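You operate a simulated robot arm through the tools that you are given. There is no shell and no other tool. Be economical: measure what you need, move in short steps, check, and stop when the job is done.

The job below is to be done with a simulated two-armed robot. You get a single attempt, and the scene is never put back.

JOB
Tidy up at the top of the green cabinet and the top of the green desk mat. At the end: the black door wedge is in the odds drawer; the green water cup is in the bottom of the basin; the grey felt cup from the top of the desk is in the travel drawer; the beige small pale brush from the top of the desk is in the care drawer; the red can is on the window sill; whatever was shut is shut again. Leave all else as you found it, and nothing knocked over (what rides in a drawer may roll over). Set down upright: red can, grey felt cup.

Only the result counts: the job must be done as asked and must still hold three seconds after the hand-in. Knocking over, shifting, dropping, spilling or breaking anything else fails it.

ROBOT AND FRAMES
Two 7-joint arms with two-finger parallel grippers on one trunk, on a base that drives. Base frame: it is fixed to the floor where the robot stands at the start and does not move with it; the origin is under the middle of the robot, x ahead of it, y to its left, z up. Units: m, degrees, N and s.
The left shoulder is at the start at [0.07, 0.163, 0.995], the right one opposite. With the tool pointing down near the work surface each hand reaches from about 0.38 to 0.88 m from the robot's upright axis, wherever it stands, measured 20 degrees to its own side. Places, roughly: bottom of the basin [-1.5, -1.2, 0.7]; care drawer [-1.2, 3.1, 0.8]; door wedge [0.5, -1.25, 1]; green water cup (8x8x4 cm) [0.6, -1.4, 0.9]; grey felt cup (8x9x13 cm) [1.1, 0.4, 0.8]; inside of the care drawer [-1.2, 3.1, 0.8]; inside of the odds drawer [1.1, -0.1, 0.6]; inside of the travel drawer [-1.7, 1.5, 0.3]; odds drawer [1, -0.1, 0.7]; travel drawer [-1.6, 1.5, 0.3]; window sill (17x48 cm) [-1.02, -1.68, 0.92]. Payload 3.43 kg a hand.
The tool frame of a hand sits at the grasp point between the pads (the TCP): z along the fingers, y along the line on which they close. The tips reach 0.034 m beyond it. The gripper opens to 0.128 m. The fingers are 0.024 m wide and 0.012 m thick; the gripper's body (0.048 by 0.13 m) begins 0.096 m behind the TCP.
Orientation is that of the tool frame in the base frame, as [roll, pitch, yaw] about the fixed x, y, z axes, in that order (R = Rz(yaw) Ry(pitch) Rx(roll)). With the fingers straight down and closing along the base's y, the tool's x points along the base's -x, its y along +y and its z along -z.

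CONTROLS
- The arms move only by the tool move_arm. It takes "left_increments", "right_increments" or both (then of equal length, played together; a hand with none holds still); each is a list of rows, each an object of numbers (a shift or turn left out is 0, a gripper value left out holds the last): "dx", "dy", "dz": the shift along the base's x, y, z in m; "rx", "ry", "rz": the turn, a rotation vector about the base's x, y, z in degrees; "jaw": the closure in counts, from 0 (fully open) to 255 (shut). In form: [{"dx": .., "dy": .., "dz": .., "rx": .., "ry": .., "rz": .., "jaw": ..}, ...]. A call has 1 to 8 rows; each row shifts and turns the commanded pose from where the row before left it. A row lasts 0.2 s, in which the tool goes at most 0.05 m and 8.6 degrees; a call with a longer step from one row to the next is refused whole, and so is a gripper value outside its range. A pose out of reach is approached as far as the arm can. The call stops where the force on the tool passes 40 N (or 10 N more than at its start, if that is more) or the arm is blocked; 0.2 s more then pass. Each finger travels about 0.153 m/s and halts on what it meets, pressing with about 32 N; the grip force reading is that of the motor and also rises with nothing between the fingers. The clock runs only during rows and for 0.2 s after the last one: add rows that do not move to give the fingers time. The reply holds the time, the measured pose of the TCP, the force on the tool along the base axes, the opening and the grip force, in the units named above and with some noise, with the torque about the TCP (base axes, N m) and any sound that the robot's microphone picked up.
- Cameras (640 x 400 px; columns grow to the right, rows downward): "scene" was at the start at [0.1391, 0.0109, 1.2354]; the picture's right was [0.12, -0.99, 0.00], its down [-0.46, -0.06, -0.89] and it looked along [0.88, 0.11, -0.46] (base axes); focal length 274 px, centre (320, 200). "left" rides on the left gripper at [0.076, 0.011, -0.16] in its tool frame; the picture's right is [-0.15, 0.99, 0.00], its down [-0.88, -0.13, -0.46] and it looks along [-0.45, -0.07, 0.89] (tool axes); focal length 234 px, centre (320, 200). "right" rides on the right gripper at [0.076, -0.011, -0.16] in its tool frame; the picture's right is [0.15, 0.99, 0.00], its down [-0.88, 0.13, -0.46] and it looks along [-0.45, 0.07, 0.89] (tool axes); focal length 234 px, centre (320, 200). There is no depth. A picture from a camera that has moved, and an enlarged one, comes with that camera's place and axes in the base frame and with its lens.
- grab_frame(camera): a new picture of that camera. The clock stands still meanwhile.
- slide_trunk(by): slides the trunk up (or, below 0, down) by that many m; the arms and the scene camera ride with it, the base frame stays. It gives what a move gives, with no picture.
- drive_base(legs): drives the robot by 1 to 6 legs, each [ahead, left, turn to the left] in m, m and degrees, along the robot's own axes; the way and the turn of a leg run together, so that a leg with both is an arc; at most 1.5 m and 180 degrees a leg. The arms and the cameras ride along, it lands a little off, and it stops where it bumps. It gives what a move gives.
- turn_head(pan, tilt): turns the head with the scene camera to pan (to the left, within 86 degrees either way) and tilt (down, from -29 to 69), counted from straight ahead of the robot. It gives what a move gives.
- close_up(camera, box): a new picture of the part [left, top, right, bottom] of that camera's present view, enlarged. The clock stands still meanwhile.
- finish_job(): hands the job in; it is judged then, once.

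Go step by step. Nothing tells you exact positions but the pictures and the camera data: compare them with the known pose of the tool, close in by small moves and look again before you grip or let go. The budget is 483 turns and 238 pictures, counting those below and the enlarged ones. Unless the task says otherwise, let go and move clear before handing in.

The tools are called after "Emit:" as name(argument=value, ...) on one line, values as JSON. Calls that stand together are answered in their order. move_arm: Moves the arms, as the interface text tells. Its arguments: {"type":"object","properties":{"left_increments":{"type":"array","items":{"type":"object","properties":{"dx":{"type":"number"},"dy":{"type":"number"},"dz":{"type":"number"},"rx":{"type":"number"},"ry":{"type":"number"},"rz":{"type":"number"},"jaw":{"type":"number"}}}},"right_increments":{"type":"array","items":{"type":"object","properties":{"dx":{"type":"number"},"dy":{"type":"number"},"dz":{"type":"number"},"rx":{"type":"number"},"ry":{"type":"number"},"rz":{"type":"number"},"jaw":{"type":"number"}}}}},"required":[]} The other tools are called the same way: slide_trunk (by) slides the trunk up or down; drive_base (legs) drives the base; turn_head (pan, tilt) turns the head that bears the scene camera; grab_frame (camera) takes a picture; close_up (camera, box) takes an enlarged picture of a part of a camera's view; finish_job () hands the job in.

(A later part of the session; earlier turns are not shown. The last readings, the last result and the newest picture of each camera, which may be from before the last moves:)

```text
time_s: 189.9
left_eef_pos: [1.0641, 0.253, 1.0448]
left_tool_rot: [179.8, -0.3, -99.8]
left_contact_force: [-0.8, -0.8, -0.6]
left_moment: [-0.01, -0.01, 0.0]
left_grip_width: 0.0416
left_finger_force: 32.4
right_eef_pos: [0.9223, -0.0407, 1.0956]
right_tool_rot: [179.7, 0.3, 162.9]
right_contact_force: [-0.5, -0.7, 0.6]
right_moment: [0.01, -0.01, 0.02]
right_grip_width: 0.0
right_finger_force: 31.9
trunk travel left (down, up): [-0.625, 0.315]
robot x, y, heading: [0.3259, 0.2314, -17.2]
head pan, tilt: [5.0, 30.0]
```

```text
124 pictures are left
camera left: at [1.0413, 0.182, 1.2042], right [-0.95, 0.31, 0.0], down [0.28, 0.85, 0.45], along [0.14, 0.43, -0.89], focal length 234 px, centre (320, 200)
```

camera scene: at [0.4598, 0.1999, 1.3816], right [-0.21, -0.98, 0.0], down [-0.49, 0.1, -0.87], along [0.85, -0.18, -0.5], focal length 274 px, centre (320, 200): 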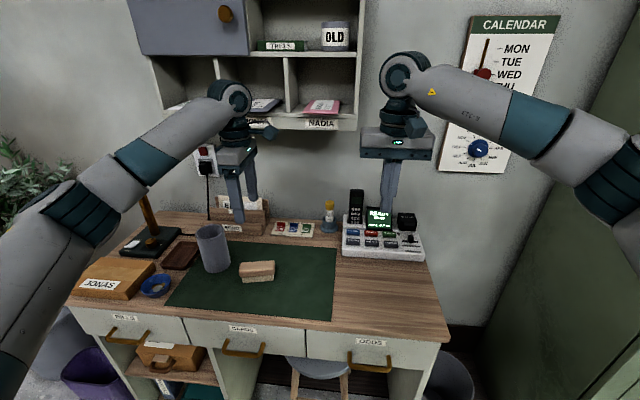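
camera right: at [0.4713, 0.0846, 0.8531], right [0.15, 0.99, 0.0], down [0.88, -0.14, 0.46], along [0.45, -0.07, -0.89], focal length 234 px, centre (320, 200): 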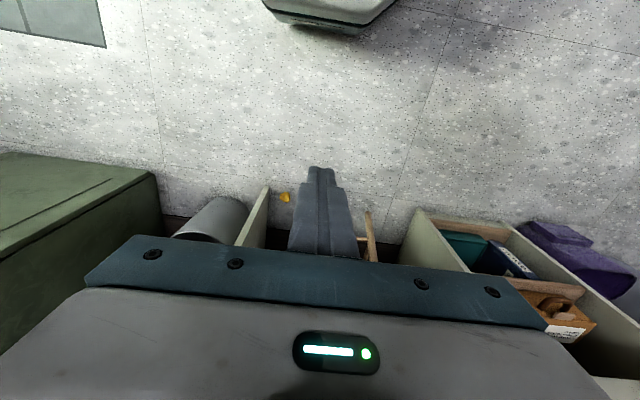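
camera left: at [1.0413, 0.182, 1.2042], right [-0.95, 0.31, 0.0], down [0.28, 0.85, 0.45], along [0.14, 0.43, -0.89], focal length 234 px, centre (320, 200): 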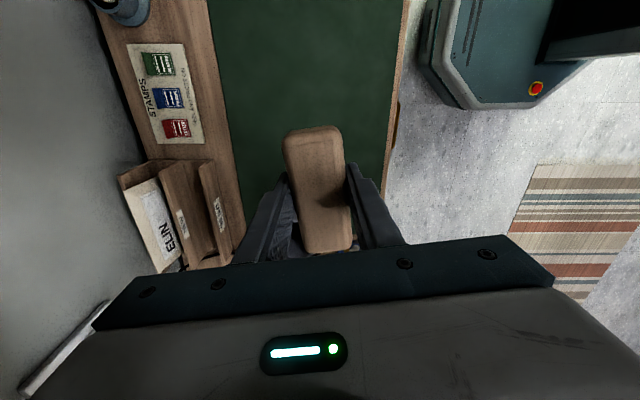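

Brush held. I'll draw the arm in, back out and turn towards the opposite wall with the care and travel drawers.

Emit:
move_arm(left_increments=[{"dx": -0.04, "dy": 0.012}, {"dx": -0.04, "dy": 0.012}, {"dx": -0.04, "dy": 0.012}, {"dx": -0.04, "dy": 0.012}, {"dx": -0.04, "dy": 0.012}])

Emit:
drive_base(legs=[[-0.9, 0.2, 0], [0, 0, 90]])

Emit:
turn_head(pan=40, tilt=20)

Emit:
grab_frame(camera="scene")

```text
time_s: 191.1
left_eef_pos: [0.8623, 0.314, 1.0443]
left_tool_rot: [-179.9, -0.2, -99.8]
left_contact_force: [0.1, 1.8, -1.2]
left_moment: [0.03, -0.04, -0.02]
left_grip_width: 0.0416
left_finger_force: 32.0
right_eef_pos: [0.9206, -0.0417, 1.0966]
right_tool_rot: [179.7, 0.4, 162.8]
right_contact_force: [-0.1, 0.2, 0.1]
right_moment: [0.0, 0.01, 0.02]
right_grip_width: 0.0
right_finger_force: 32.0
trunk travel left (down, up): [-0.625, 0.315]
robot x, y, heading: [0.3265, 0.2329, -16.6]
head pan, tilt: [5.0, 30.0]
```

```text
time_s: 199.8
left_eef_pos: [-0.5722, 1.2218, 1.0437]
left_tool_rot: [179.8, -0.3, -8.9]
left_contact_force: [-0.2, 0.4, -0.9]
left_moment: [-0.02, -0.03, -0.01]
left_grip_width: 0.0415
left_finger_force: 32.1
right_eef_pos: [-0.2189, 1.2854, 1.0957]
right_tool_rot: [179.8, 0.2, -106.3]
right_contact_force: [0.1, 0.6, -0.9]
right_moment: [0.05, 0.02, 0.0]
right_grip_width: 0.0002
right_finger_force: 32.4
trunk travel left (down, up): [-0.625, 0.315]
robot x, y, heading: [-0.4849, 0.6827, 74.0]
head pan, tilt: [5.0, 30.0]
```

```text
time_s: 200.8
left_eef_pos: [-0.5725, 1.2227, 1.0446]
left_tool_rot: [179.9, -0.2, -9.1]
left_contact_force: [-0.2, -0.9, 0.3]
left_moment: [-0.02, 0.02, -0.01]
left_grip_width: 0.0414
left_finger_force: 32.1
right_eef_pos: [-0.2203, 1.285, 1.0964]
right_tool_rot: [179.6, 0.2, -106.2]
right_contact_force: [0.3, -0.1, -0.7]
right_moment: [-0.01, 0.04, 0.0]
right_grip_width: 0.0
right_finger_force: 32.2
trunk travel left (down, up): [-0.625, 0.315]
robot x, y, heading: [-0.4853, 0.6858, 73.9]
head pan, tilt: [40.0, 20.0]
```

```text
123 pictures are left
camera scene: at [-0.5098, 0.8176, 1.3976], right [0.91, 0.41, 0.0], down [0.14, -0.31, -0.94], along [-0.38, 0.86, -0.34], focal length 274 px, centre (320, 200)
```

scene: 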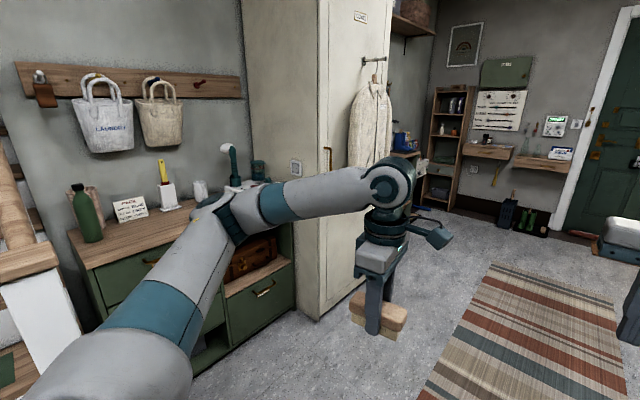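

Emit:
drive_base(legs=[[1.5, 0, 0]])

Emit:
drive_base(legs=[[0.5, 0, 0], [0, 0, 89]])

Emit:
turn_head(pan=0, tilt=25)

Emit:
grab_frame(camera="scene")

```text
time_s: 208.2
left_eef_pos: [-0.1627, 2.6655, 1.0442]
left_tool_rot: [179.9, -0.3, -8.8]
left_contact_force: [-0.5, -0.4, -1.3]
left_moment: [0.01, 0.01, -0.05]
left_grip_width: 0.0411
left_finger_force: 32.2
right_eef_pos: [0.1898, 2.7303, 1.0961]
right_tool_rot: [179.7, 0.2, -106.0]
right_contact_force: [0.5, -0.3, 0.5]
right_moment: [-0.01, -0.02, 0.01]
right_grip_width: 0.0002
right_finger_force: 32.1
trunk travel left (down, up): [-0.625, 0.315]
robot x, y, heading: [-0.0729, 2.1305, 73.8]
head pan, tilt: [40.0, 20.0]
```

```text
time_s: 215.0
left_eef_pos: [-0.4739, 2.5248, 1.0437]
left_tool_rot: [179.9, -0.4, 80.8]
left_contact_force: [-0.6, 0.4, -0.2]
left_moment: [0.0, -0.04, 0.02]
left_grip_width: 0.0416
left_finger_force: 31.7
right_eef_pos: [-0.5356, 2.8788, 1.0958]
right_tool_rot: [179.7, 0.2, -16.3]
right_contact_force: [0.9, 0.6, 0.0]
right_moment: [-0.01, -0.01, 0.01]
right_grip_width: 0.0001
right_finger_force: 32.1
trunk travel left (down, up): [-0.625, 0.315]
robot x, y, heading: [0.0625, 2.6104, 163.5]
head pan, tilt: [40.0, 20.0]
```

```text
time_s: 216.0
left_eef_pos: [-0.4741, 2.526, 1.0448]
left_tool_rot: [179.9, -0.3, 80.8]
left_contact_force: [-0.2, 0.6, 0.0]
left_moment: [-0.01, 0.03, 0.0]
left_grip_width: 0.0414
left_finger_force: 31.8
right_eef_pos: [-0.5363, 2.8785, 1.0955]
right_tool_rot: [179.7, 0.2, -16.3]
right_contact_force: [-0.1, -0.1, -0.9]
right_moment: [-0.03, 0.01, 0.03]
right_grip_width: 0.0002
right_finger_force: 31.9
trunk travel left (down, up): [-0.625, 0.315]
robot x, y, heading: [0.0654, 2.6147, 163.9]
head pan, tilt: [0.0, 25.0]
```

```text
122 pictures are left
camera scene: at [-0.0743, 2.6522, 1.3895], right [0.28, 0.96, 0.0], down [0.41, -0.12, -0.91], along [-0.87, 0.25, -0.42], focal length 274 px, centre (320, 200)
```

scene: 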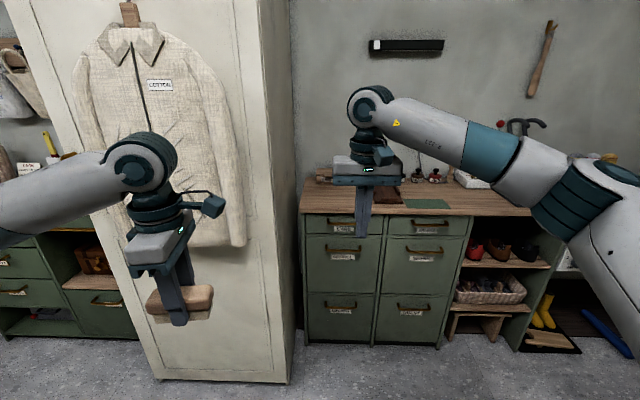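

Emit:
close_up(camera="scene", box=[290, 170, 490, 295])

```text
3.20 times, centred on (390, 232) of scene
camera zoom: at [-0.0743, 2.6522, 1.3895], right [0.28, 0.96, 0.0], down [0.41, -0.12, -0.91], along [-0.87, 0.25, -0.42], focal length 877 px, centre (96, 96)
```

zoom: 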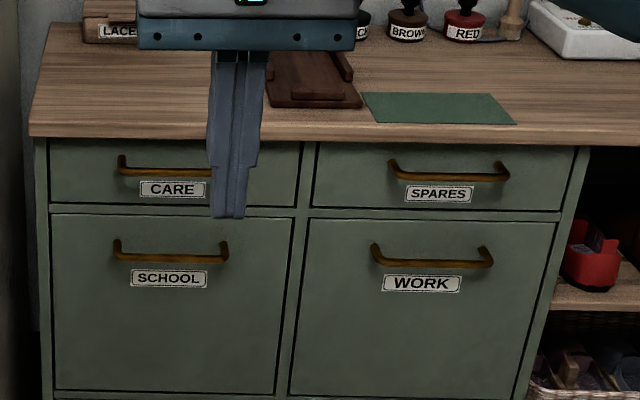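

The CARE drawer is top-left, next to the wardrobe. I'll raise the left hand (brush) out of the way and rotate the right hand to straddle the handle.

Emit:
move_arm(left_increments=[{"dz": 0.04}, {"dz": 0.04}, {"dz": 0.04}, {"dz": 0.04}, {"dz": 0.04}, {"dz": 0.04}, {"dz": 0.03}, {}], right_increments=[{"rz": -8.4}, {"rz": -8.4}, {"rz": -8.4}, {"rz": -8.4}, {"rz": -8.4}, {"rz": -8.4}, {"rz": -8.4}, {"rz": -8.4}])

Emit:
move_arm(right_increments=[{"rz": -8.4}, {"rz": -8.4}, {"rz": -6}, {}])

```text
time_s: 217.8
left_eef_pos: [-0.4756, 2.5268, 1.3142]
left_tool_rot: [179.9, -0.3, 80.7]
left_contact_force: [0.1, -1.0, -0.6]
left_moment: [-0.03, -0.02, 0.0]
left_grip_width: 0.0412
left_finger_force: 31.8
right_eef_pos: [-0.5366, 2.8789, 1.0954]
right_tool_rot: [179.9, 0.2, -83.6]
right_contact_force: [0.6, 0.6, 0.0]
right_moment: [0.01, -0.01, -0.02]
right_grip_width: 0.0001
right_finger_force: 32.1
trunk travel left (down, up): [-0.625, 0.315]
robot x, y, heading: [0.0619, 2.6129, 163.9]
head pan, tilt: [0.0, 25.0]
```

```text
time_s: 218.8
left_eef_pos: [-0.4733, 2.5263, 1.3146]
left_tool_rot: [180.0, -0.3, 80.7]
left_contact_force: [0.1, -0.2, -1.5]
left_moment: [-0.02, -0.02, 0.02]
left_grip_width: 0.0416
left_finger_force: 32.6
right_eef_pos: [-0.5351, 2.879, 1.0943]
right_tool_rot: [179.7, 0.3, -106.4]
right_contact_force: [-0.1, 0.9, -0.7]
right_moment: [0.05, 0.01, 0.02]
right_grip_width: 0.0
right_finger_force: 32.3
trunk travel left (down, up): [-0.625, 0.315]
robot x, y, heading: [0.067, 2.6116, 163.6]
head pan, tilt: [0.0, 25.0]
```

Emit:
drive_base(legs=[[0, -0.23, 0], [0.4, 0, 0]])

Emit:
turn_head(pan=5, tilt=40)

Emit:
grab_frame(camera="scene")

Emit:
grab_frame(camera="right")

```text
time_s: 222.7
left_eef_pos: [-0.7971, 2.8598, 1.3151]
left_tool_rot: [179.9, -0.3, 80.9]
left_contact_force: [-0.2, -0.8, -0.3]
left_moment: [0.01, -0.03, 0.03]
left_grip_width: 0.0413
left_finger_force: 32.1
right_eef_pos: [-0.8602, 3.2111, 1.0948]
right_tool_rot: [179.6, 0.2, -106.3]
right_contact_force: [-0.2, -0.5, 0.4]
right_moment: [0.02, -0.01, 0.02]
right_grip_width: 0.0
right_finger_force: 32.1
trunk travel left (down, up): [-0.625, 0.315]
robot x, y, heading: [-0.2584, 2.9448, 164.0]
head pan, tilt: [0.0, 25.0]
```

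```text
time_s: 223.4
left_eef_pos: [-0.7974, 2.8586, 1.3147]
left_tool_rot: [179.9, -0.3, 80.9]
left_contact_force: [-0.8, -0.6, -0.8]
left_moment: [0.01, 0.0, 0.01]
left_grip_width: 0.0416
left_finger_force: 32.3
right_eef_pos: [-0.8601, 3.2123, 1.0956]
right_tool_rot: [179.7, 0.2, -106.3]
right_contact_force: [0.2, 0.0, 0.7]
right_moment: [0.01, 0.0, 0.03]
right_grip_width: 0.0002
right_finger_force: 32.3
trunk travel left (down, up): [-0.625, 0.315]
robot x, y, heading: [-0.2599, 2.9433, 163.9]
head pan, tilt: [5.0, 40.0]
```

```text
120 pictures are left
camera scene: at [-0.3932, 2.9765, 1.3663], right [0.19, 0.98, 0.0], down [0.63, -0.12, -0.77], along [-0.75, 0.15, -0.64], focal length 274 px, centre (320, 200)
```

scene: 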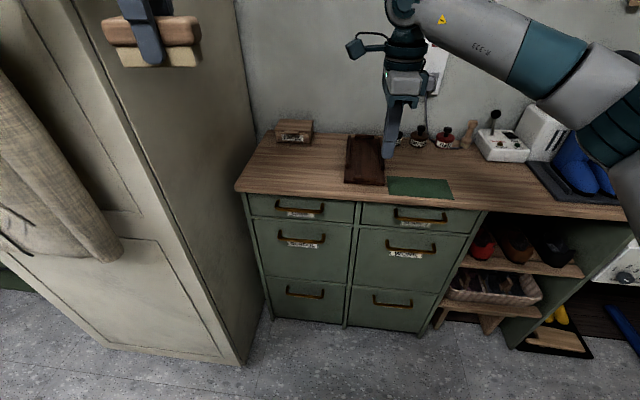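

```text
119 pictures are left
camera right: at [-0.87, 3.1334, 1.2549], right [-0.99, 0.14, 0.0], down [0.12, 0.88, 0.46], along [0.06, 0.46, -0.89], focal length 234 px, centre (320, 200)
```

right: 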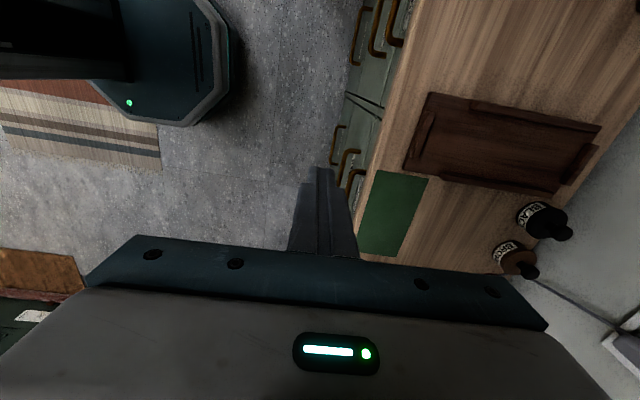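

Emit:
move_arm(left_increments=[{"dx": 0.02, "dy": -0.033}, {"dx": 0.022, "dy": -0.033}, {"dx": 0.022, "dy": -0.033}, {"dx": 0.022, "dy": -0.033}, {}])

Emit:
move_arm(right_increments=[{"dx": -0.015, "dy": -0.045, "jaw": 190}, {"dx": -0.015, "dy": -0.045}, {"dx": -0.015, "dy": -0.045}, {"dx": -0.015, "dy": -0.03}, {}])

Emit:
grab_frame(camera="right")

Emit:
grab_frame(camera="scene")

```text
time_s: 224.7
left_eef_pos: [-0.7121, 2.7284, 1.3143]
left_tool_rot: [179.9, -0.2, 80.8]
left_contact_force: [0.2, 0.6, -0.3]
left_moment: [0.0, -0.04, 0.03]
left_grip_width: 0.0413
left_finger_force: 32.1
right_eef_pos: [-0.8601, 3.2128, 1.0951]
right_tool_rot: [179.8, 0.1, -106.3]
right_contact_force: [-0.4, 0.3, 0.6]
right_moment: [-0.02, 0.01, 0.0]
right_grip_width: 0.0
right_finger_force: 31.8
trunk travel left (down, up): [-0.625, 0.315]
robot x, y, heading: [-0.2579, 2.9498, 163.9]
head pan, tilt: [5.0, 40.0]
```

```text
time_s: 225.8
left_eef_pos: [-0.7122, 2.7304, 1.3151]
left_tool_rot: [179.9, -0.2, 80.9]
left_contact_force: [0.5, -0.7, -0.9]
left_moment: [-0.02, 0.0, 0.0]
left_grip_width: 0.0414
left_finger_force: 32.0
right_eef_pos: [-0.921, 3.0484, 1.095]
right_tool_rot: [179.7, 0.2, -106.2]
right_contact_force: [1.1, -0.1, 0.5]
right_moment: [-0.03, -0.02, 0.03]
right_grip_width: 0.0324
right_finger_force: 0.0
trunk travel left (down, up): [-0.625, 0.315]
robot x, y, heading: [-0.2593, 2.9456, 163.9]
head pan, tilt: [5.0, 40.0]
```

```text
118 pictures are left
camera right: at [-0.9302, 2.9699, 1.2545], right [-0.99, 0.14, 0.0], down [0.12, 0.88, 0.46], along [0.06, 0.46, -0.89], focal length 234 px, centre (320, 200)
```

right: 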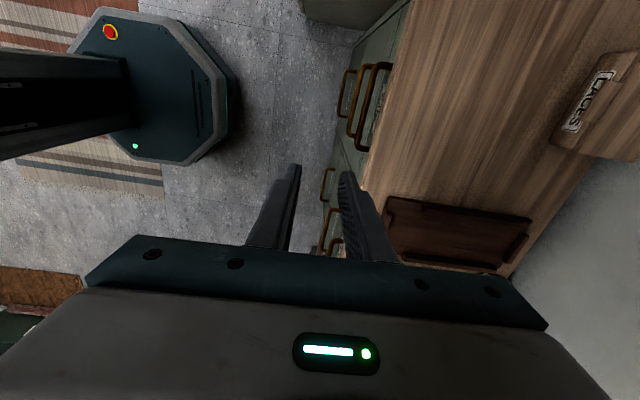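

```text
117 pictures are left
camera scene: at [-0.3927, 2.9777, 1.3662], right [0.19, 0.98, 0.0], down [0.63, -0.12, -0.77], along [-0.75, 0.15, -0.64], focal length 274 px, centre (320, 200)
```

scene: 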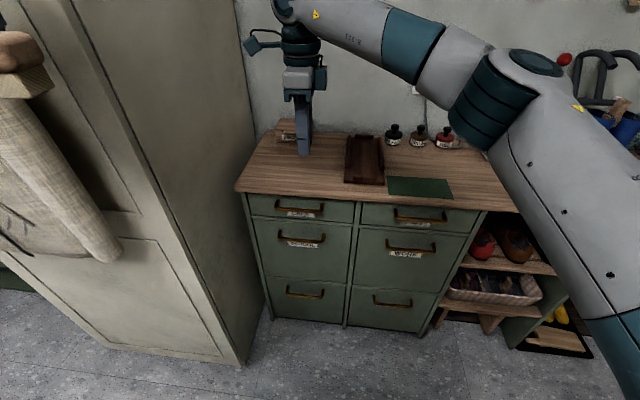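

Emit:
close_up(camera="right", box=[310, 40, 430, 115])

Emit:
close_up(camera="scene", box=[230, 170, 370, 258])

```text
5.33 times, centred on (370, 78) of right
camera zoom: at [-0.9302, 2.9699, 1.2545], right [-0.99, 0.14, 0.0], down [0.12, 0.88, 0.46], along [0.06, 0.46, -0.89], focal length 1249 px, centre (53, 853)
```

zoom: 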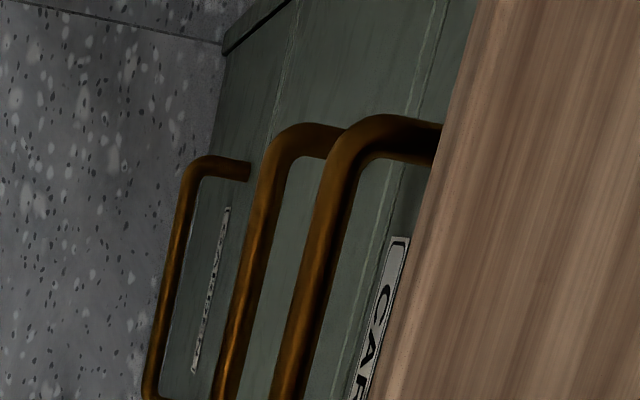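

```text
4.55 times, centred on (300, 214) of scene
camera zoom: at [-0.3927, 2.9777, 1.3662], right [0.19, 0.98, 0.0], down [0.63, -0.12, -0.77], along [-0.75, 0.15, -0.64], focal length 1246 px, centre (411, 136)
```

zoom: 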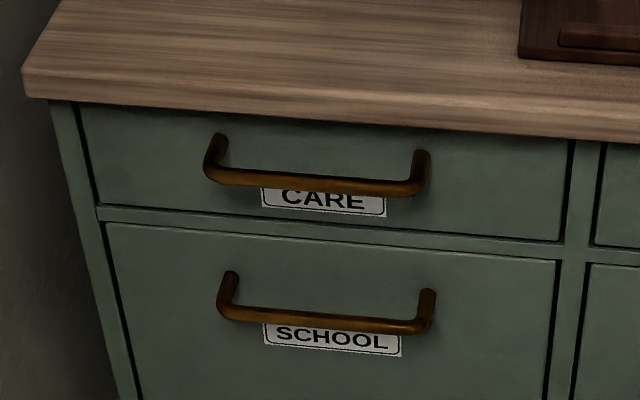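

The care handle's bar is at about (-1.002, 3.033, 0.818), partly under the overhanging top. I'll back up slightly and tilt the right hand 45° forward so it can reach behind the bar under the overhang.

Emit:
drive_base(legs=[[-0.08, 0, 0]])

Emit:
move_arm(right_increments=[{"rx": 2.18, "ry": 7.18}, {"rx": 2.18, "ry": 7.18}, {"rx": 2.18, "ry": 7.18}, {"rx": 2.18, "ry": 7.18}, {"rx": 2.18, "ry": 7.18}, {"rx": 2.18, "ry": 7.18}, {}])

Emit:
grab_frame(camera="right")

Emit:
grab_frame(camera="scene")

```text
time_s: 226.9
left_eef_pos: [-0.6355, 2.7058, 1.3149]
left_tool_rot: [179.9, -0.2, 81.0]
left_contact_force: [0.0, -0.7, -1.3]
left_moment: [0.02, -0.01, -0.01]
left_grip_width: 0.0416
left_finger_force: 31.7
right_eef_pos: [-0.8443, 3.0247, 1.0947]
right_tool_rot: [179.7, 0.2, -106.3]
right_contact_force: [0.0, -0.5, -0.4]
right_moment: [-0.01, 0.03, 0.04]
right_grip_width: 0.0324
right_finger_force: 0.0
trunk travel left (down, up): [-0.625, 0.315]
robot x, y, heading: [-0.1803, 2.9254, 163.6]
head pan, tilt: [5.0, 40.0]
```

```text
time_s: 228.5
left_eef_pos: [-0.6359, 2.7051, 1.314]
left_tool_rot: [179.8, -0.3, 80.9]
left_contact_force: [-0.2, 0.1, -0.1]
left_moment: [0.0, -0.03, 0.02]
left_grip_width: 0.0417
left_finger_force: 31.5
right_eef_pos: [-0.844, 3.0259, 1.095]
right_tool_rot: [134.6, 0.6, -106.5]
right_contact_force: [-0.3, 0.0, 0.0]
right_moment: [-0.01, 0.0, 0.04]
right_grip_width: 0.0328
right_finger_force: 0.1
trunk travel left (down, up): [-0.625, 0.315]
robot x, y, heading: [-0.1858, 2.9244, 164.0]
head pan, tilt: [5.0, 40.0]
```

```text
114 pictures are left
camera right: at [-0.7498, 2.9155, 1.1984], right [-0.71, 0.05, 0.7], down [0.47, 0.77, 0.42], along [-0.52, 0.63, -0.57], focal length 234 px, centre (320, 200)
```

right: 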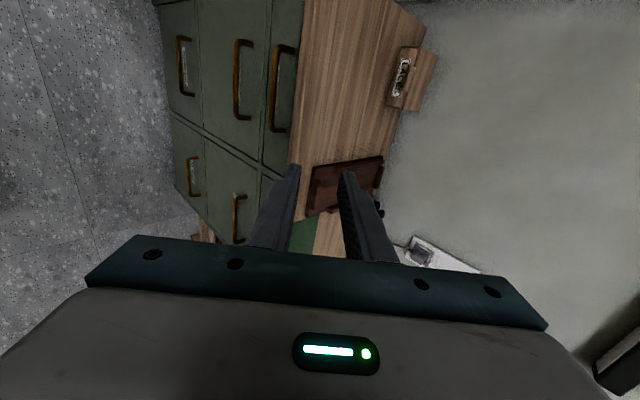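

```text
113 pictures are left
camera scene: at [-0.3166, 2.9544, 1.3662], right [0.19, 0.98, 0.0], down [0.63, -0.12, -0.77], along [-0.75, 0.15, -0.64], focal length 274 px, centre (320, 200)
```

scene: 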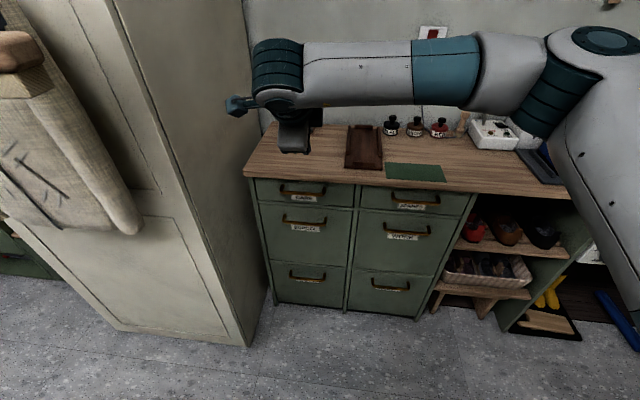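

Emit:
move_arm(right_increments=[{"dz": -0.045}, {"dz": -0.045}, {"dx": -0.02, "dy": -0.005, "dz": -0.035}, {"dx": -0.03, "dy": -0.006, "dz": -0.035}, {"dx": -0.032, "dy": -0.006, "dz": -0.038}, {}])

Emit:
grab_frame(camera="right")

Emit:
close_up(camera="scene", box=[220, 130, 380, 230])

```text
time_s: 229.9
left_eef_pos: [-0.635, 2.706, 1.3143]
left_tool_rot: [-179.9, -0.2, 80.9]
left_contact_force: [-0.4, -0.3, -0.7]
left_moment: [0.03, 0.06, 0.01]
left_grip_width: 0.0413
left_finger_force: 31.4
right_eef_pos: [-0.9248, 3.0079, 0.8965]
right_tool_rot: [134.8, 0.5, -106.6]
right_contact_force: [-0.4, 0.6, 0.7]
right_moment: [0.0, 0.01, -0.02]
right_grip_width: 0.0327
right_finger_force: 0.1
trunk travel left (down, up): [-0.625, 0.315]
robot x, y, heading: [-0.182, 2.9258, 164.0]
head pan, tilt: [5.0, 40.0]
```

```text
112 pictures are left
camera right: at [-0.8309, 2.8983, 1.0003], right [-0.71, 0.05, 0.7], down [0.47, 0.77, 0.42], along [-0.52, 0.63, -0.57], focal length 234 px, centre (320, 200)
```

right: 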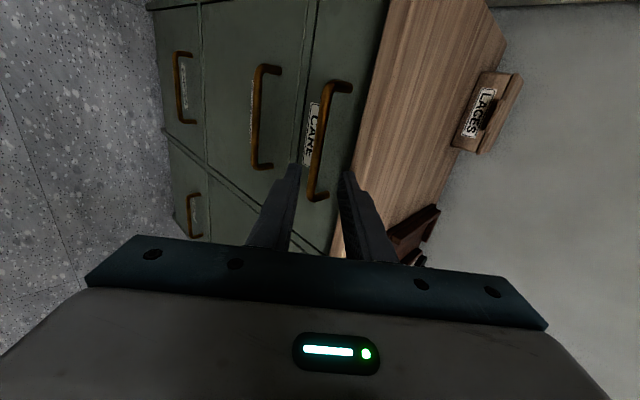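

```text
4.00 times, centred on (300, 180) of scene
camera zoom: at [-0.3157, 2.9545, 1.3663], right [0.19, 0.98, 0.0], down [0.63, -0.12, -0.77], along [-0.75, 0.15, -0.64], focal length 1097 px, centre (400, 280)
```

zoom: 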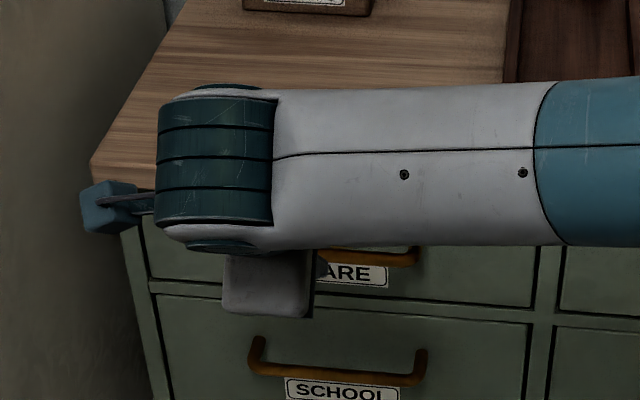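

Emit:
move_arm(right_increments=[{"dx": -0.0203, "dy": 0.0062, "dz": -0.0212}, {"dx": -0.0203, "dy": 0.0062, "dz": -0.0212}, {"dx": -0.0135, "dy": 0.0041, "dz": -0.0141}, {}])

Emit:
grab_frame(camera="right")

```text
time_s: 230.9
left_eef_pos: [-0.6357, 2.7056, 1.3152]
left_tool_rot: [179.9, -0.3, 80.9]
left_contact_force: [0.8, 0.4, -0.7]
left_moment: [0.02, 0.02, -0.02]
left_grip_width: 0.0416
left_finger_force: 31.8
right_eef_pos: [-0.9797, 3.025, 0.8405]
right_tool_rot: [134.7, 0.7, -106.5]
right_contact_force: [0.2, -0.5, -0.8]
right_moment: [0.01, 0.04, 0.03]
right_grip_width: 0.0328
right_finger_force: 0.1
trunk travel left (down, up): [-0.625, 0.315]
robot x, y, heading: [-0.1819, 2.9234, 163.5]
head pan, tilt: [5.0, 40.0]
```

```text
110 pictures are left
camera right: at [-0.8856, 2.9149, 0.9436], right [-0.71, 0.05, 0.7], down [0.47, 0.77, 0.42], along [-0.52, 0.63, -0.57], focal length 234 px, centre (320, 200)
```

right: 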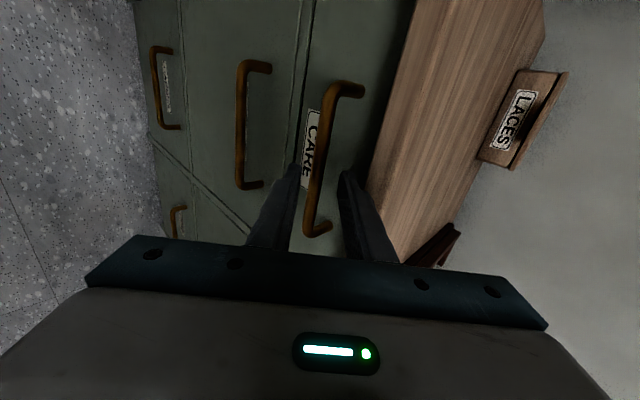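

Emit:
move_arm(right_increments=[{"dx": -0.0122, "dy": 0.0037, "dz": -0.0127}, {}, {"jaw": 215}, {"jaw": 230}, {"jaw": 240}, {}])

Emit:
grab_frame(camera="right")

```text
time_s: 232.3
left_eef_pos: [-0.6354, 2.707, 1.3144]
left_tool_rot: [179.9, -0.3, 80.9]
left_contact_force: [-1.2, 0.4, -0.5]
left_moment: [-0.01, 0.01, -0.03]
left_grip_width: 0.0413
left_finger_force: 31.6
right_eef_pos: [-0.9922, 3.0289, 0.8257]
right_tool_rot: [134.9, 0.6, -106.6]
right_contact_force: [9.2, -0.4, -9.0]
right_moment: [-0.13, -0.28, -0.18]
right_grip_width: 0.0152
right_finger_force: 6.9
trunk travel left (down, up): [-0.625, 0.315]
robot x, y, heading: [-0.1832, 2.9235, 164.0]
head pan, tilt: [5.0, 40.0]
```

```text
109 pictures are left
camera right: at [-0.8976, 2.9185, 0.9303], right [-0.71, 0.05, 0.7], down [0.47, 0.77, 0.42], along [-0.52, 0.63, -0.58], focal length 234 px, centre (320, 200)
```

right: 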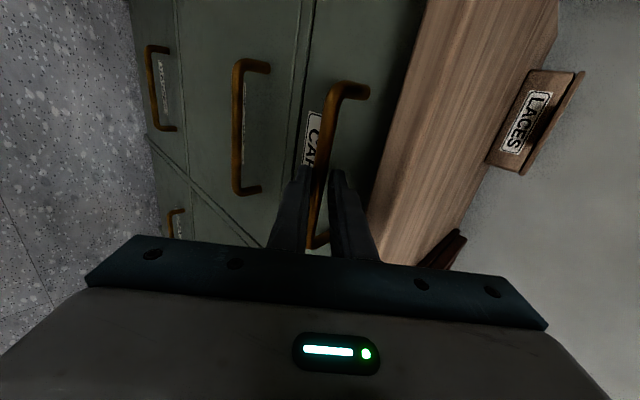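

Emit:
move_arm(right_increments=[{"dx": 0.002, "dz": -0.002, "jaw": 245}, {}, {}])

Emit:
move_arm(right_increments=[{"dx": 0.0144, "dy": -0.0044}, {"dx": 0.0191, "dy": -0.0058}, {}])

Emit:
grab_frame(camera="scene")

```text
time_s: 233.1
left_eef_pos: [-0.6361, 2.706, 1.3151]
left_tool_rot: [179.9, -0.4, 81.0]
left_contact_force: [0.4, 0.0, -0.4]
left_moment: [0.01, 0.02, 0.04]
left_grip_width: 0.0413
left_finger_force: 32.0
right_eef_pos: [-0.9914, 3.0289, 0.8262]
right_tool_rot: [134.7, 0.5, -106.6]
right_contact_force: [6.0, -3.9, -7.6]
right_moment: [-0.91, 0.07, -0.73]
right_grip_width: 0.0124
right_finger_force: 44.5
trunk travel left (down, up): [-0.625, 0.315]
robot x, y, heading: [-0.1849, 2.9239, 164.0]
head pan, tilt: [5.0, 40.0]
```

```text
time_s: 233.9
left_eef_pos: [-0.6354, 2.7056, 1.3149]
left_tool_rot: [180.0, -0.3, 80.9]
left_contact_force: [-0.1, 0.4, -1.3]
left_moment: [0.01, -0.01, 0.02]
left_grip_width: 0.0416
left_finger_force: 31.6
right_eef_pos: [-0.958, 3.0178, 0.8249]
right_tool_rot: [134.7, 0.5, -106.6]
right_contact_force: [-1.9, -4.9, -4.8]
right_moment: [-0.77, 0.16, -0.7]
right_grip_width: 0.0122
right_finger_force: 44.7
trunk travel left (down, up): [-0.625, 0.315]
robot x, y, heading: [-0.1819, 2.927, 164.1]
head pan, tilt: [5.0, 40.0]
```

```text
108 pictures are left
camera scene: at [-0.3175, 2.9538, 1.3662], right [0.19, 0.98, 0.0], down [0.63, -0.12, -0.77], along [-0.75, 0.15, -0.64], focal length 274 px, centre (320, 200)
```

scene: 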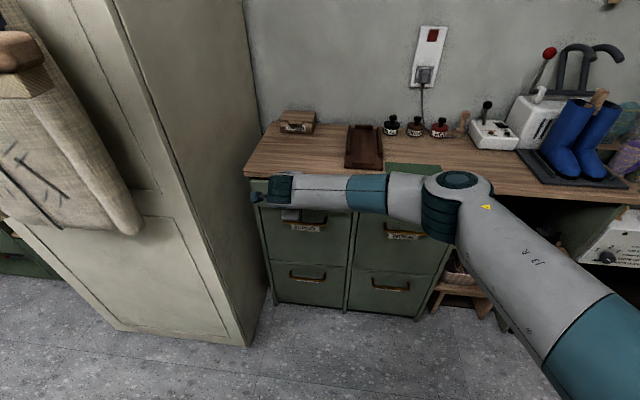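

Emit:
move_arm(right_increments=[{"dx": 0.0239, "dy": -0.0073}, {"dx": 0.0239, "dy": -0.0073}, {"dx": 0.0239, "dy": -0.0073}, {"dx": 0.0239, "dy": -0.0073}, {"dx": 0.0239, "dy": -0.0073}, {"dx": 0.0191, "dy": -0.0058}, {}])

Emit:
grab_frame(camera="scene")

Emit:
grab_frame(camera="right")

```text
time_s: 235.5
left_eef_pos: [-0.6366, 2.7027, 1.3146]
left_tool_rot: [179.9, -0.4, 80.9]
left_contact_force: [-0.2, 0.7, -0.6]
left_moment: [-0.02, -0.02, 0.0]
left_grip_width: 0.0413
left_finger_force: 32.2
right_eef_pos: [-0.8181, 2.9706, 0.8261]
right_tool_rot: [134.6, 0.6, -106.4]
right_contact_force: [-5.6, -20.6, -4.3]
right_moment: [-1.07, 0.31, -0.42]
right_grip_width: 0.0123
right_finger_force: 45.0
trunk travel left (down, up): [-0.625, 0.315]
robot x, y, heading: [-0.1862, 2.9268, 163.6]
head pan, tilt: [5.0, 40.0]
```

```text
107 pictures are left
camera scene: at [-0.3177, 2.9516, 1.3662], right [0.19, 0.98, 0.0], down [0.63, -0.12, -0.77], along [-0.75, 0.15, -0.64], focal length 274 px, centre (320, 200)
```

scene: 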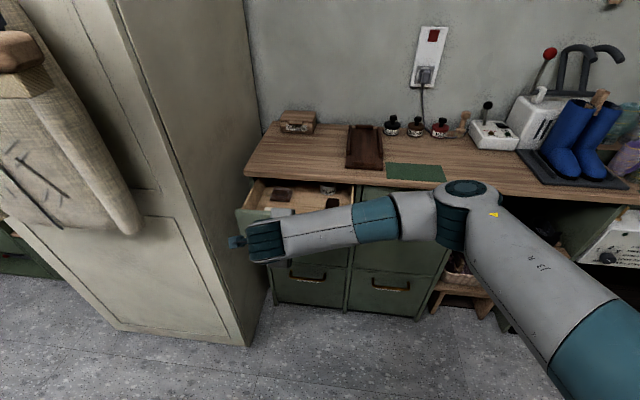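

```text
106 pictures are left
camera right: at [-0.7237, 2.8628, 0.9293], right [-0.71, 0.05, 0.7], down [0.47, 0.77, 0.42], along [-0.52, 0.63, -0.57], focal length 234 px, centre (320, 200)
```

right: 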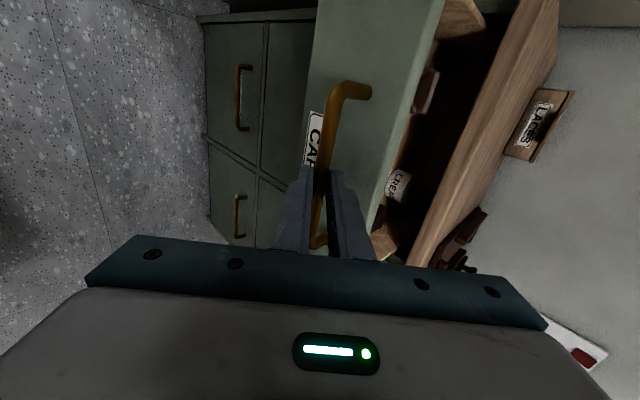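

Emit:
move_arm(right_increments=[{"jaw": 215}, {"jaw": 185}, {}, {"dx": 0.0135, "dy": -0.0041, "dz": 0.0141}, {"dx": 0.0135, "dy": -0.0041, "dz": 0.0141}, {"dx": 0.0135, "dy": -0.0041, "dz": 0.0161}, {"dz": 0.04}, {"dz": 0.04}])

Emit:
move_arm(right_increments=[{"dz": 0.04, "dy": 0.02}, {"dz": 0.04, "dy": 0.025}, {"dx": 0.01, "dy": 0.045}, {"dx": 0.01, "dy": 0.045}, {"dx": 0.01, "dy": 0.045}, {"dx": 0.01, "dy": 0.045}, {"dx": 0.01, "dy": 0.045}, {"dx": 0.01, "dy": 0.045}])

Emit:
grab_frame(camera="scene")

Emit:
close_up(camera="scene", box=[220, 150, 380, 250])

```text
time_s: 237.3
left_eef_pos: [-0.6346, 2.7058, 1.316]
left_tool_rot: [-179.9, -0.3, 80.9]
left_contact_force: [0.4, 0.3, -0.4]
left_moment: [0.03, 0.0, -0.02]
left_grip_width: 0.0415
left_finger_force: 31.6
right_eef_pos: [-0.7783, 2.9636, 0.9485]
right_tool_rot: [134.6, 0.5, -106.6]
right_contact_force: [0.4, -0.2, 0.2]
right_moment: [-0.03, -0.01, -0.02]
right_grip_width: 0.0351
right_finger_force: 0.0
trunk travel left (down, up): [-0.625, 0.315]
robot x, y, heading: [-0.1806, 2.9235, 163.9]
head pan, tilt: [5.0, 40.0]
```

```text
time_s: 239.1
left_eef_pos: [-0.6344, 2.7085, 1.3159]
left_tool_rot: [180.0, -0.2, 80.8]
left_contact_force: [0.2, 0.4, 0.6]
left_moment: [-0.05, 0.06, 0.0]
left_grip_width: 0.0416
left_finger_force: 31.8
right_eef_pos: [-0.7163, 3.281, 1.0298]
right_tool_rot: [134.6, 0.4, -106.5]
right_contact_force: [0.4, 0.6, 0.2]
right_moment: [-0.02, -0.01, 0.06]
right_grip_width: 0.0351
right_finger_force: 0.1
trunk travel left (down, up): [-0.625, 0.315]
robot x, y, heading: [-0.1819, 2.9258, 163.8]
head pan, tilt: [5.0, 40.0]
```

```text
105 pictures are left
camera scene: at [-0.3153, 2.9562, 1.3663], right [0.19, 0.98, 0.0], down [0.63, -0.12, -0.77], along [-0.75, 0.15, -0.64], focal length 274 px, centre (320, 200)
```

scene: 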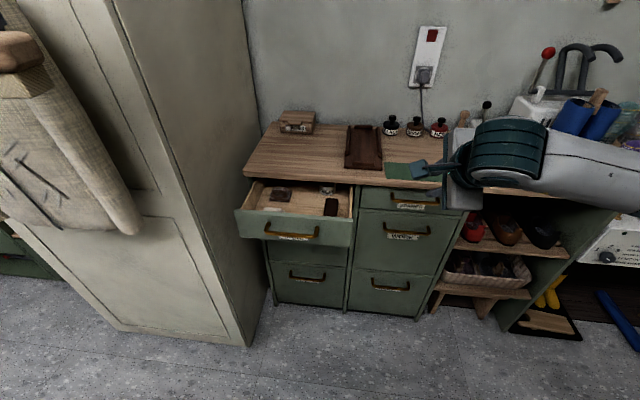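

```text
4.00 times, centred on (300, 200) of scene
camera zoom: at [-0.3153, 2.9562, 1.3663], right [0.19, 0.98, 0.0], down [0.63, -0.12, -0.77], along [-0.75, 0.15, -0.64], focal length 1097 px, centre (400, 200)
```

zoom: 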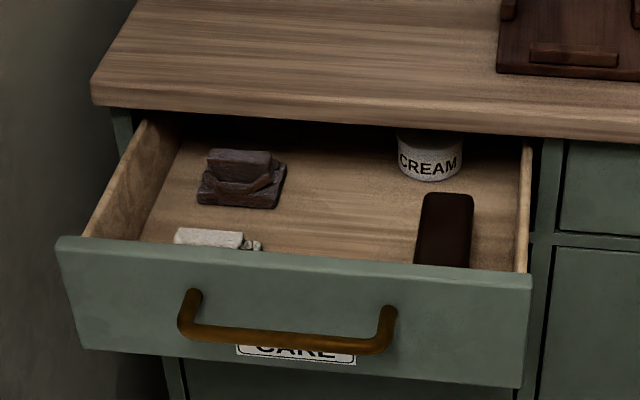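

The CARE drawer is open, with free space in its middle. I'll rotate the left hand back so the brush points front-to-back, then bring it over the drawer.

Emit:
move_arm(left_increments=[{"rz": -8.4}, {"rz": -8.4}, {"rz": -8.4}, {"rz": -8.4}, {"rz": -8.4}, {"rz": -8.4}, {"rz": -8.4}, {"rz": -8.4}])

Emit:
move_arm(left_increments=[{"rz": -8.4, "dx": -0.02, "dy": 0.035}, {"rz": -8.4, "dx": -0.02, "dy": 0.035}, {"rz": -8.4, "dx": -0.02, "dy": 0.035}, {"rz": -4.6, "dx": -0.03, "dy": 0.035}, {"dx": -0.04, "dy": 0.025}, {"dx": -0.04, "dy": 0.025}, {"dx": -0.04, "dy": 0.02}, {}])

Emit:
grab_frame(camera="left")

Emit:
grab_frame(camera="scene")

```text
time_s: 240.9
left_eef_pos: [-0.635, 2.7064, 1.3149]
left_tool_rot: [179.9, -0.3, 13.6]
left_contact_force: [-0.1, 0.4, -0.2]
left_moment: [-0.02, -0.01, 0.02]
left_grip_width: 0.0418
left_finger_force: 32.5
right_eef_pos: [-0.7182, 3.279, 1.0307]
right_tool_rot: [134.7, 0.6, -106.7]
right_contact_force: [0.5, -0.2, 0.2]
right_moment: [-0.02, -0.02, 0.0]
right_grip_width: 0.0352
right_finger_force: 0.0
trunk travel left (down, up): [-0.625, 0.315]
robot x, y, heading: [-0.1802, 2.9245, 164.0]
head pan, tilt: [5.0, 40.0]
```

```text
time_s: 242.7
left_eef_pos: [-0.8438, 2.9136, 1.3153]
left_tool_rot: [-180.0, -0.1, -16.1]
left_contact_force: [0.3, 0.2, -1.0]
left_moment: [0.06, 0.0, 0.02]
left_grip_width: 0.0416
left_finger_force: 31.3
right_eef_pos: [-0.7172, 3.2774, 1.0304]
right_tool_rot: [134.5, 0.6, -106.6]
right_contact_force: [-1.3, -0.6, -0.3]
right_moment: [0.0, 0.01, -0.03]
right_grip_width: 0.035
right_finger_force: 0.1
trunk travel left (down, up): [-0.625, 0.315]
robot x, y, heading: [-0.1841, 2.9272, 163.8]
head pan, tilt: [5.0, 40.0]
```

```text
103 pictures are left
camera left: at [-0.7752, 2.8837, 1.4754], right [-0.41, -0.91, 0.0], down [-0.81, 0.37, 0.45], along [-0.41, 0.19, -0.89], focal length 234 px, centre (320, 200)
```

left: 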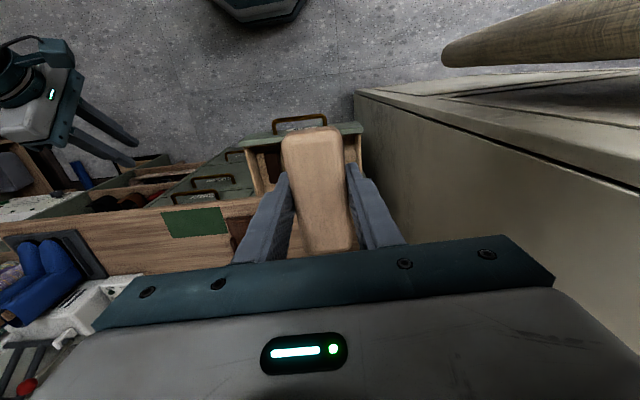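

```text
102 pictures are left
camera scene: at [-0.3157, 2.953, 1.3664], right [0.19, 0.98, 0.0], down [0.63, -0.12, -0.77], along [-0.75, 0.15, -0.64], focal length 274 px, centre (320, 200)
```

scene: 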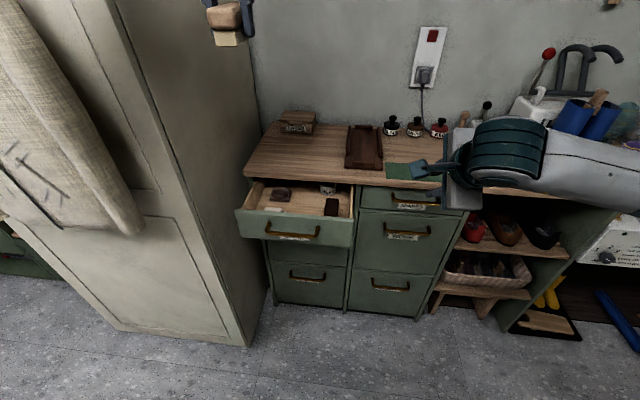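

Emit:
move_arm(left_increments=[{"dx": -0.025, "dy": 0.03}, {"dx": -0.025, "dy": 0.03}, {"dx": -0.025, "dy": 0.03}, {"dx": -0.025, "dy": 0.031}, {"dz": -0.045}, {"dz": -0.045}, {"dz": -0.045}, {"dz": -0.045}])

Emit:
move_arm(left_increments=[{"dz": -0.045}, {"dz": -0.045}, {"dz": -0.045}, {"dz": -0.04}, {}])

Emit:
grab_frame(camera="left")

Emit:
close_up(camera="scene", box=[220, 130, 380, 230])

```text
time_s: 244.5
left_eef_pos: [-0.9022, 2.9834, 1.1333]
left_tool_rot: [-180.0, -0.3, -15.9]
left_contact_force: [0.9, 1.0, -1.3]
left_moment: [0.02, -0.04, -0.01]
left_grip_width: 0.0415
left_finger_force: 32.7
left hand out of reach, approached as far as the arm can: row 3, 4
right_eef_pos: [-0.7196, 3.2785, 1.0296]
right_tool_rot: [134.8, 0.6, -106.6]
right_contact_force: [-0.4, -0.2, 0.5]
right_moment: [-0.02, 0.0, 0.0]
right_grip_width: 0.0351
right_finger_force: 0.0
trunk travel left (down, up): [-0.625, 0.315]
robot x, y, heading: [-0.182, 2.9289, 163.9]
head pan, tilt: [5.0, 40.0]
```

```text
time_s: 245.7
left_eef_pos: [-0.9005, 2.9838, 0.9601]
left_tool_rot: [180.0, -0.2, -16.1]
left_contact_force: [0.2, 1.1, -0.9]
left_moment: [-0.02, 0.0, 0.04]
left_grip_width: 0.0413
left_finger_force: 32.5
right_eef_pos: [-0.717, 3.2781, 1.0298]
right_tool_rot: [134.7, 0.7, -106.6]
right_contact_force: [-1.0, 0.1, -0.2]
right_moment: [-0.03, 0.05, 0.04]
right_grip_width: 0.0354
right_finger_force: 0.0
trunk travel left (down, up): [-0.625, 0.315]
robot x, y, heading: [-0.1799, 2.9255, 163.8]
head pan, tilt: [5.0, 40.0]
```

```text
101 pictures are left
camera left: at [-0.8318, 2.9534, 1.1197], right [-0.42, -0.91, 0.0], down [-0.81, 0.37, 0.45], along [-0.41, 0.19, -0.89], focal length 234 px, centre (320, 200)
```

left: 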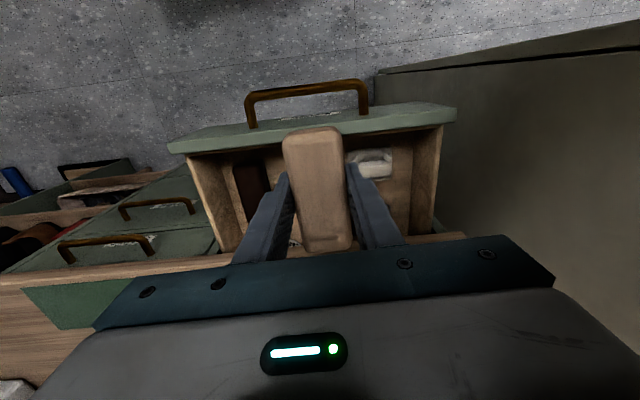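

```text
4.00 times, centred on (300, 180) of scene
camera zoom: at [-0.3157, 2.9546, 1.3663], right [0.19, 0.98, 0.0], down [0.63, -0.12, -0.77], along [-0.75, 0.15, -0.64], focal length 1097 px, centre (400, 280)
```

zoom: 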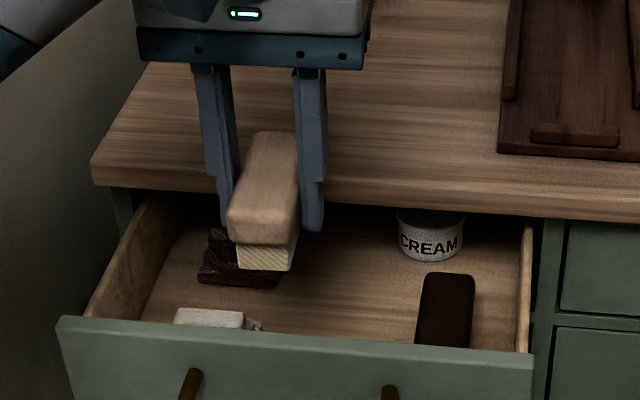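

Emit:
move_arm(left_increments=[{"dx": -0.021, "dy": 0.0255}, {"dx": -0.021, "dy": 0.0255}, {"dz": -0.02}, {}])

Emit:
grab_frame(camera="left")

Emit:
close_up(camera="scene", box=[220, 130, 380, 230])

```text
time_s: 246.7
left_eef_pos: [-0.9425, 3.0374, 0.9391]
left_tool_rot: [179.9, -0.2, -16.2]
left_contact_force: [-0.7, 0.3, -1.3]
left_moment: [0.0, -0.01, -0.04]
left_grip_width: 0.0414
left_finger_force: 32.0
right_eef_pos: [-0.718, 3.2789, 1.0302]
right_tool_rot: [134.7, 0.5, -106.6]
right_contact_force: [1.0, -0.1, 1.0]
right_moment: [0.0, 0.0, -0.02]
right_grip_width: 0.0354
right_finger_force: 0.1
trunk travel left (down, up): [-0.625, 0.315]
robot x, y, heading: [-0.1819, 2.9204, 163.9]
head pan, tilt: [5.0, 40.0]
```

```text
99 pictures are left
camera left: at [-0.874, 3.0058, 1.0994], right [-0.42, -0.91, 0.0], down [-0.81, 0.37, 0.45], along [-0.41, 0.19, -0.89], focal length 234 px, centre (320, 200)
```

left: 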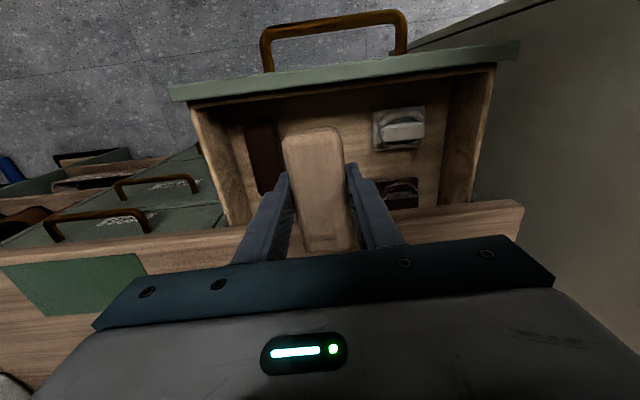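

```text
4.00 times, centred on (300, 180) of scene
camera zoom: at [-0.3161, 2.9551, 1.3663], right [0.19, 0.98, 0.0], down [0.63, -0.12, -0.77], along [-0.75, 0.15, -0.64], focal length 1097 px, centre (400, 280)
```

zoom: 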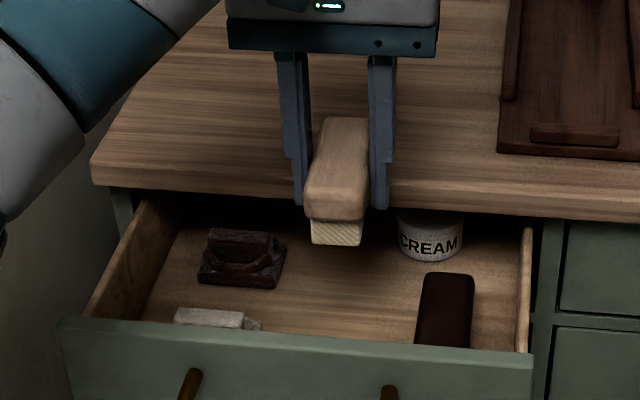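

Emit:
move_arm(left_increments=[{"dz": -0.03}, {"dz": -0.03}, {}])

Emit:
grab_frame(camera="left")

Emit:
close_up(camera="scene", box=[220, 130, 380, 230])

```text
time_s: 247.5
left_eef_pos: [-0.9431, 3.0349, 0.8787]
left_tool_rot: [179.8, -0.2, -16.1]
left_contact_force: [0.1, -0.6, -0.2]
left_moment: [0.02, -0.01, -0.01]
left_grip_width: 0.0416
left_finger_force: 32.0
right_eef_pos: [-0.7171, 3.2784, 1.0297]
right_tool_rot: [134.6, 0.6, -106.6]
right_contact_force: [0.1, 0.1, -0.3]
right_moment: [-0.01, -0.01, -0.03]
right_grip_width: 0.0352
right_finger_force: 0.1
trunk travel left (down, up): [-0.625, 0.315]
robot x, y, heading: [-0.182, 2.9239, 163.7]
head pan, tilt: [5.0, 40.0]
```

```text
97 pictures are left
camera left: at [-0.8748, 3.0047, 1.0385], right [-0.41, -0.91, 0.0], down [-0.81, 0.37, 0.45], along [-0.41, 0.19, -0.89], focal length 234 px, centre (320, 200)
```

left: 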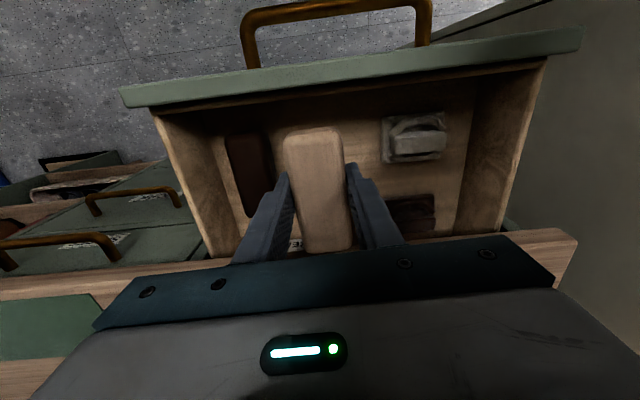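

```text
4.00 times, centred on (300, 180) of scene
camera zoom: at [-0.3163, 2.9544, 1.3663], right [0.19, 0.98, 0.0], down [0.63, -0.12, -0.77], along [-0.75, 0.15, -0.64], focal length 1097 px, centre (400, 280)
```

zoom: 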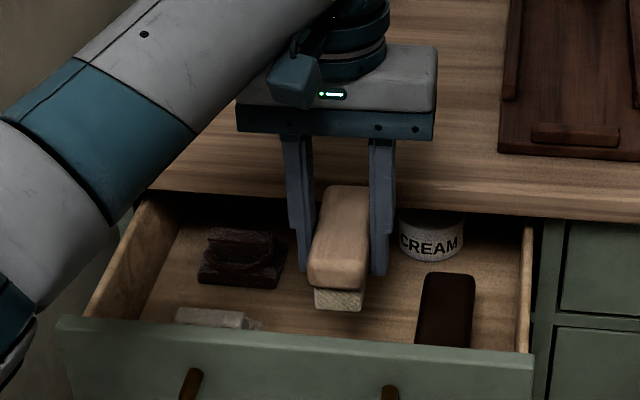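

Emit:
move_arm(left_increments=[{"dz": -0.02}, {"dz": -0.01}, {}, {"dz": -0.008}, {}, {"dz": -0.007}, {}])

Emit:
close_up(camera="scene", box=[220, 130, 380, 230])

```text
time_s: 249.1
left_eef_pos: [-0.9424, 3.0353, 0.8329]
left_tool_rot: [179.9, -0.3, -16.1]
left_contact_force: [-0.3, 0.0, -1.2]
left_moment: [-0.02, -0.01, 0.04]
left_grip_width: 0.0415
left_finger_force: 32.3
right_eef_pos: [-0.7163, 3.2792, 1.0298]
right_tool_rot: [134.8, 0.7, -106.6]
right_contact_force: [-0.1, 0.4, 0.5]
right_moment: [0.02, 0.0, 0.04]
right_grip_width: 0.0353
right_finger_force: 0.1
trunk travel left (down, up): [-0.625, 0.315]
robot x, y, heading: [-0.1828, 2.925, 163.8]
head pan, tilt: [5.0, 40.0]
```

```text
4.00 times, centred on (300, 180) of scene
camera zoom: at [-0.3165, 2.9545, 1.3662], right [0.19, 0.98, 0.0], down [0.63, -0.12, -0.77], along [-0.75, 0.15, -0.64], focal length 1097 px, centre (400, 280)
```

zoom: 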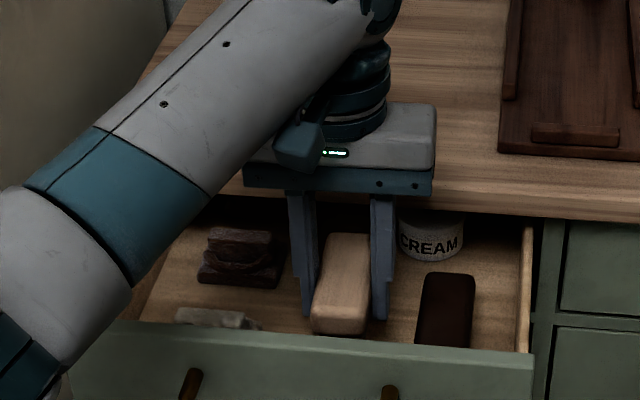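

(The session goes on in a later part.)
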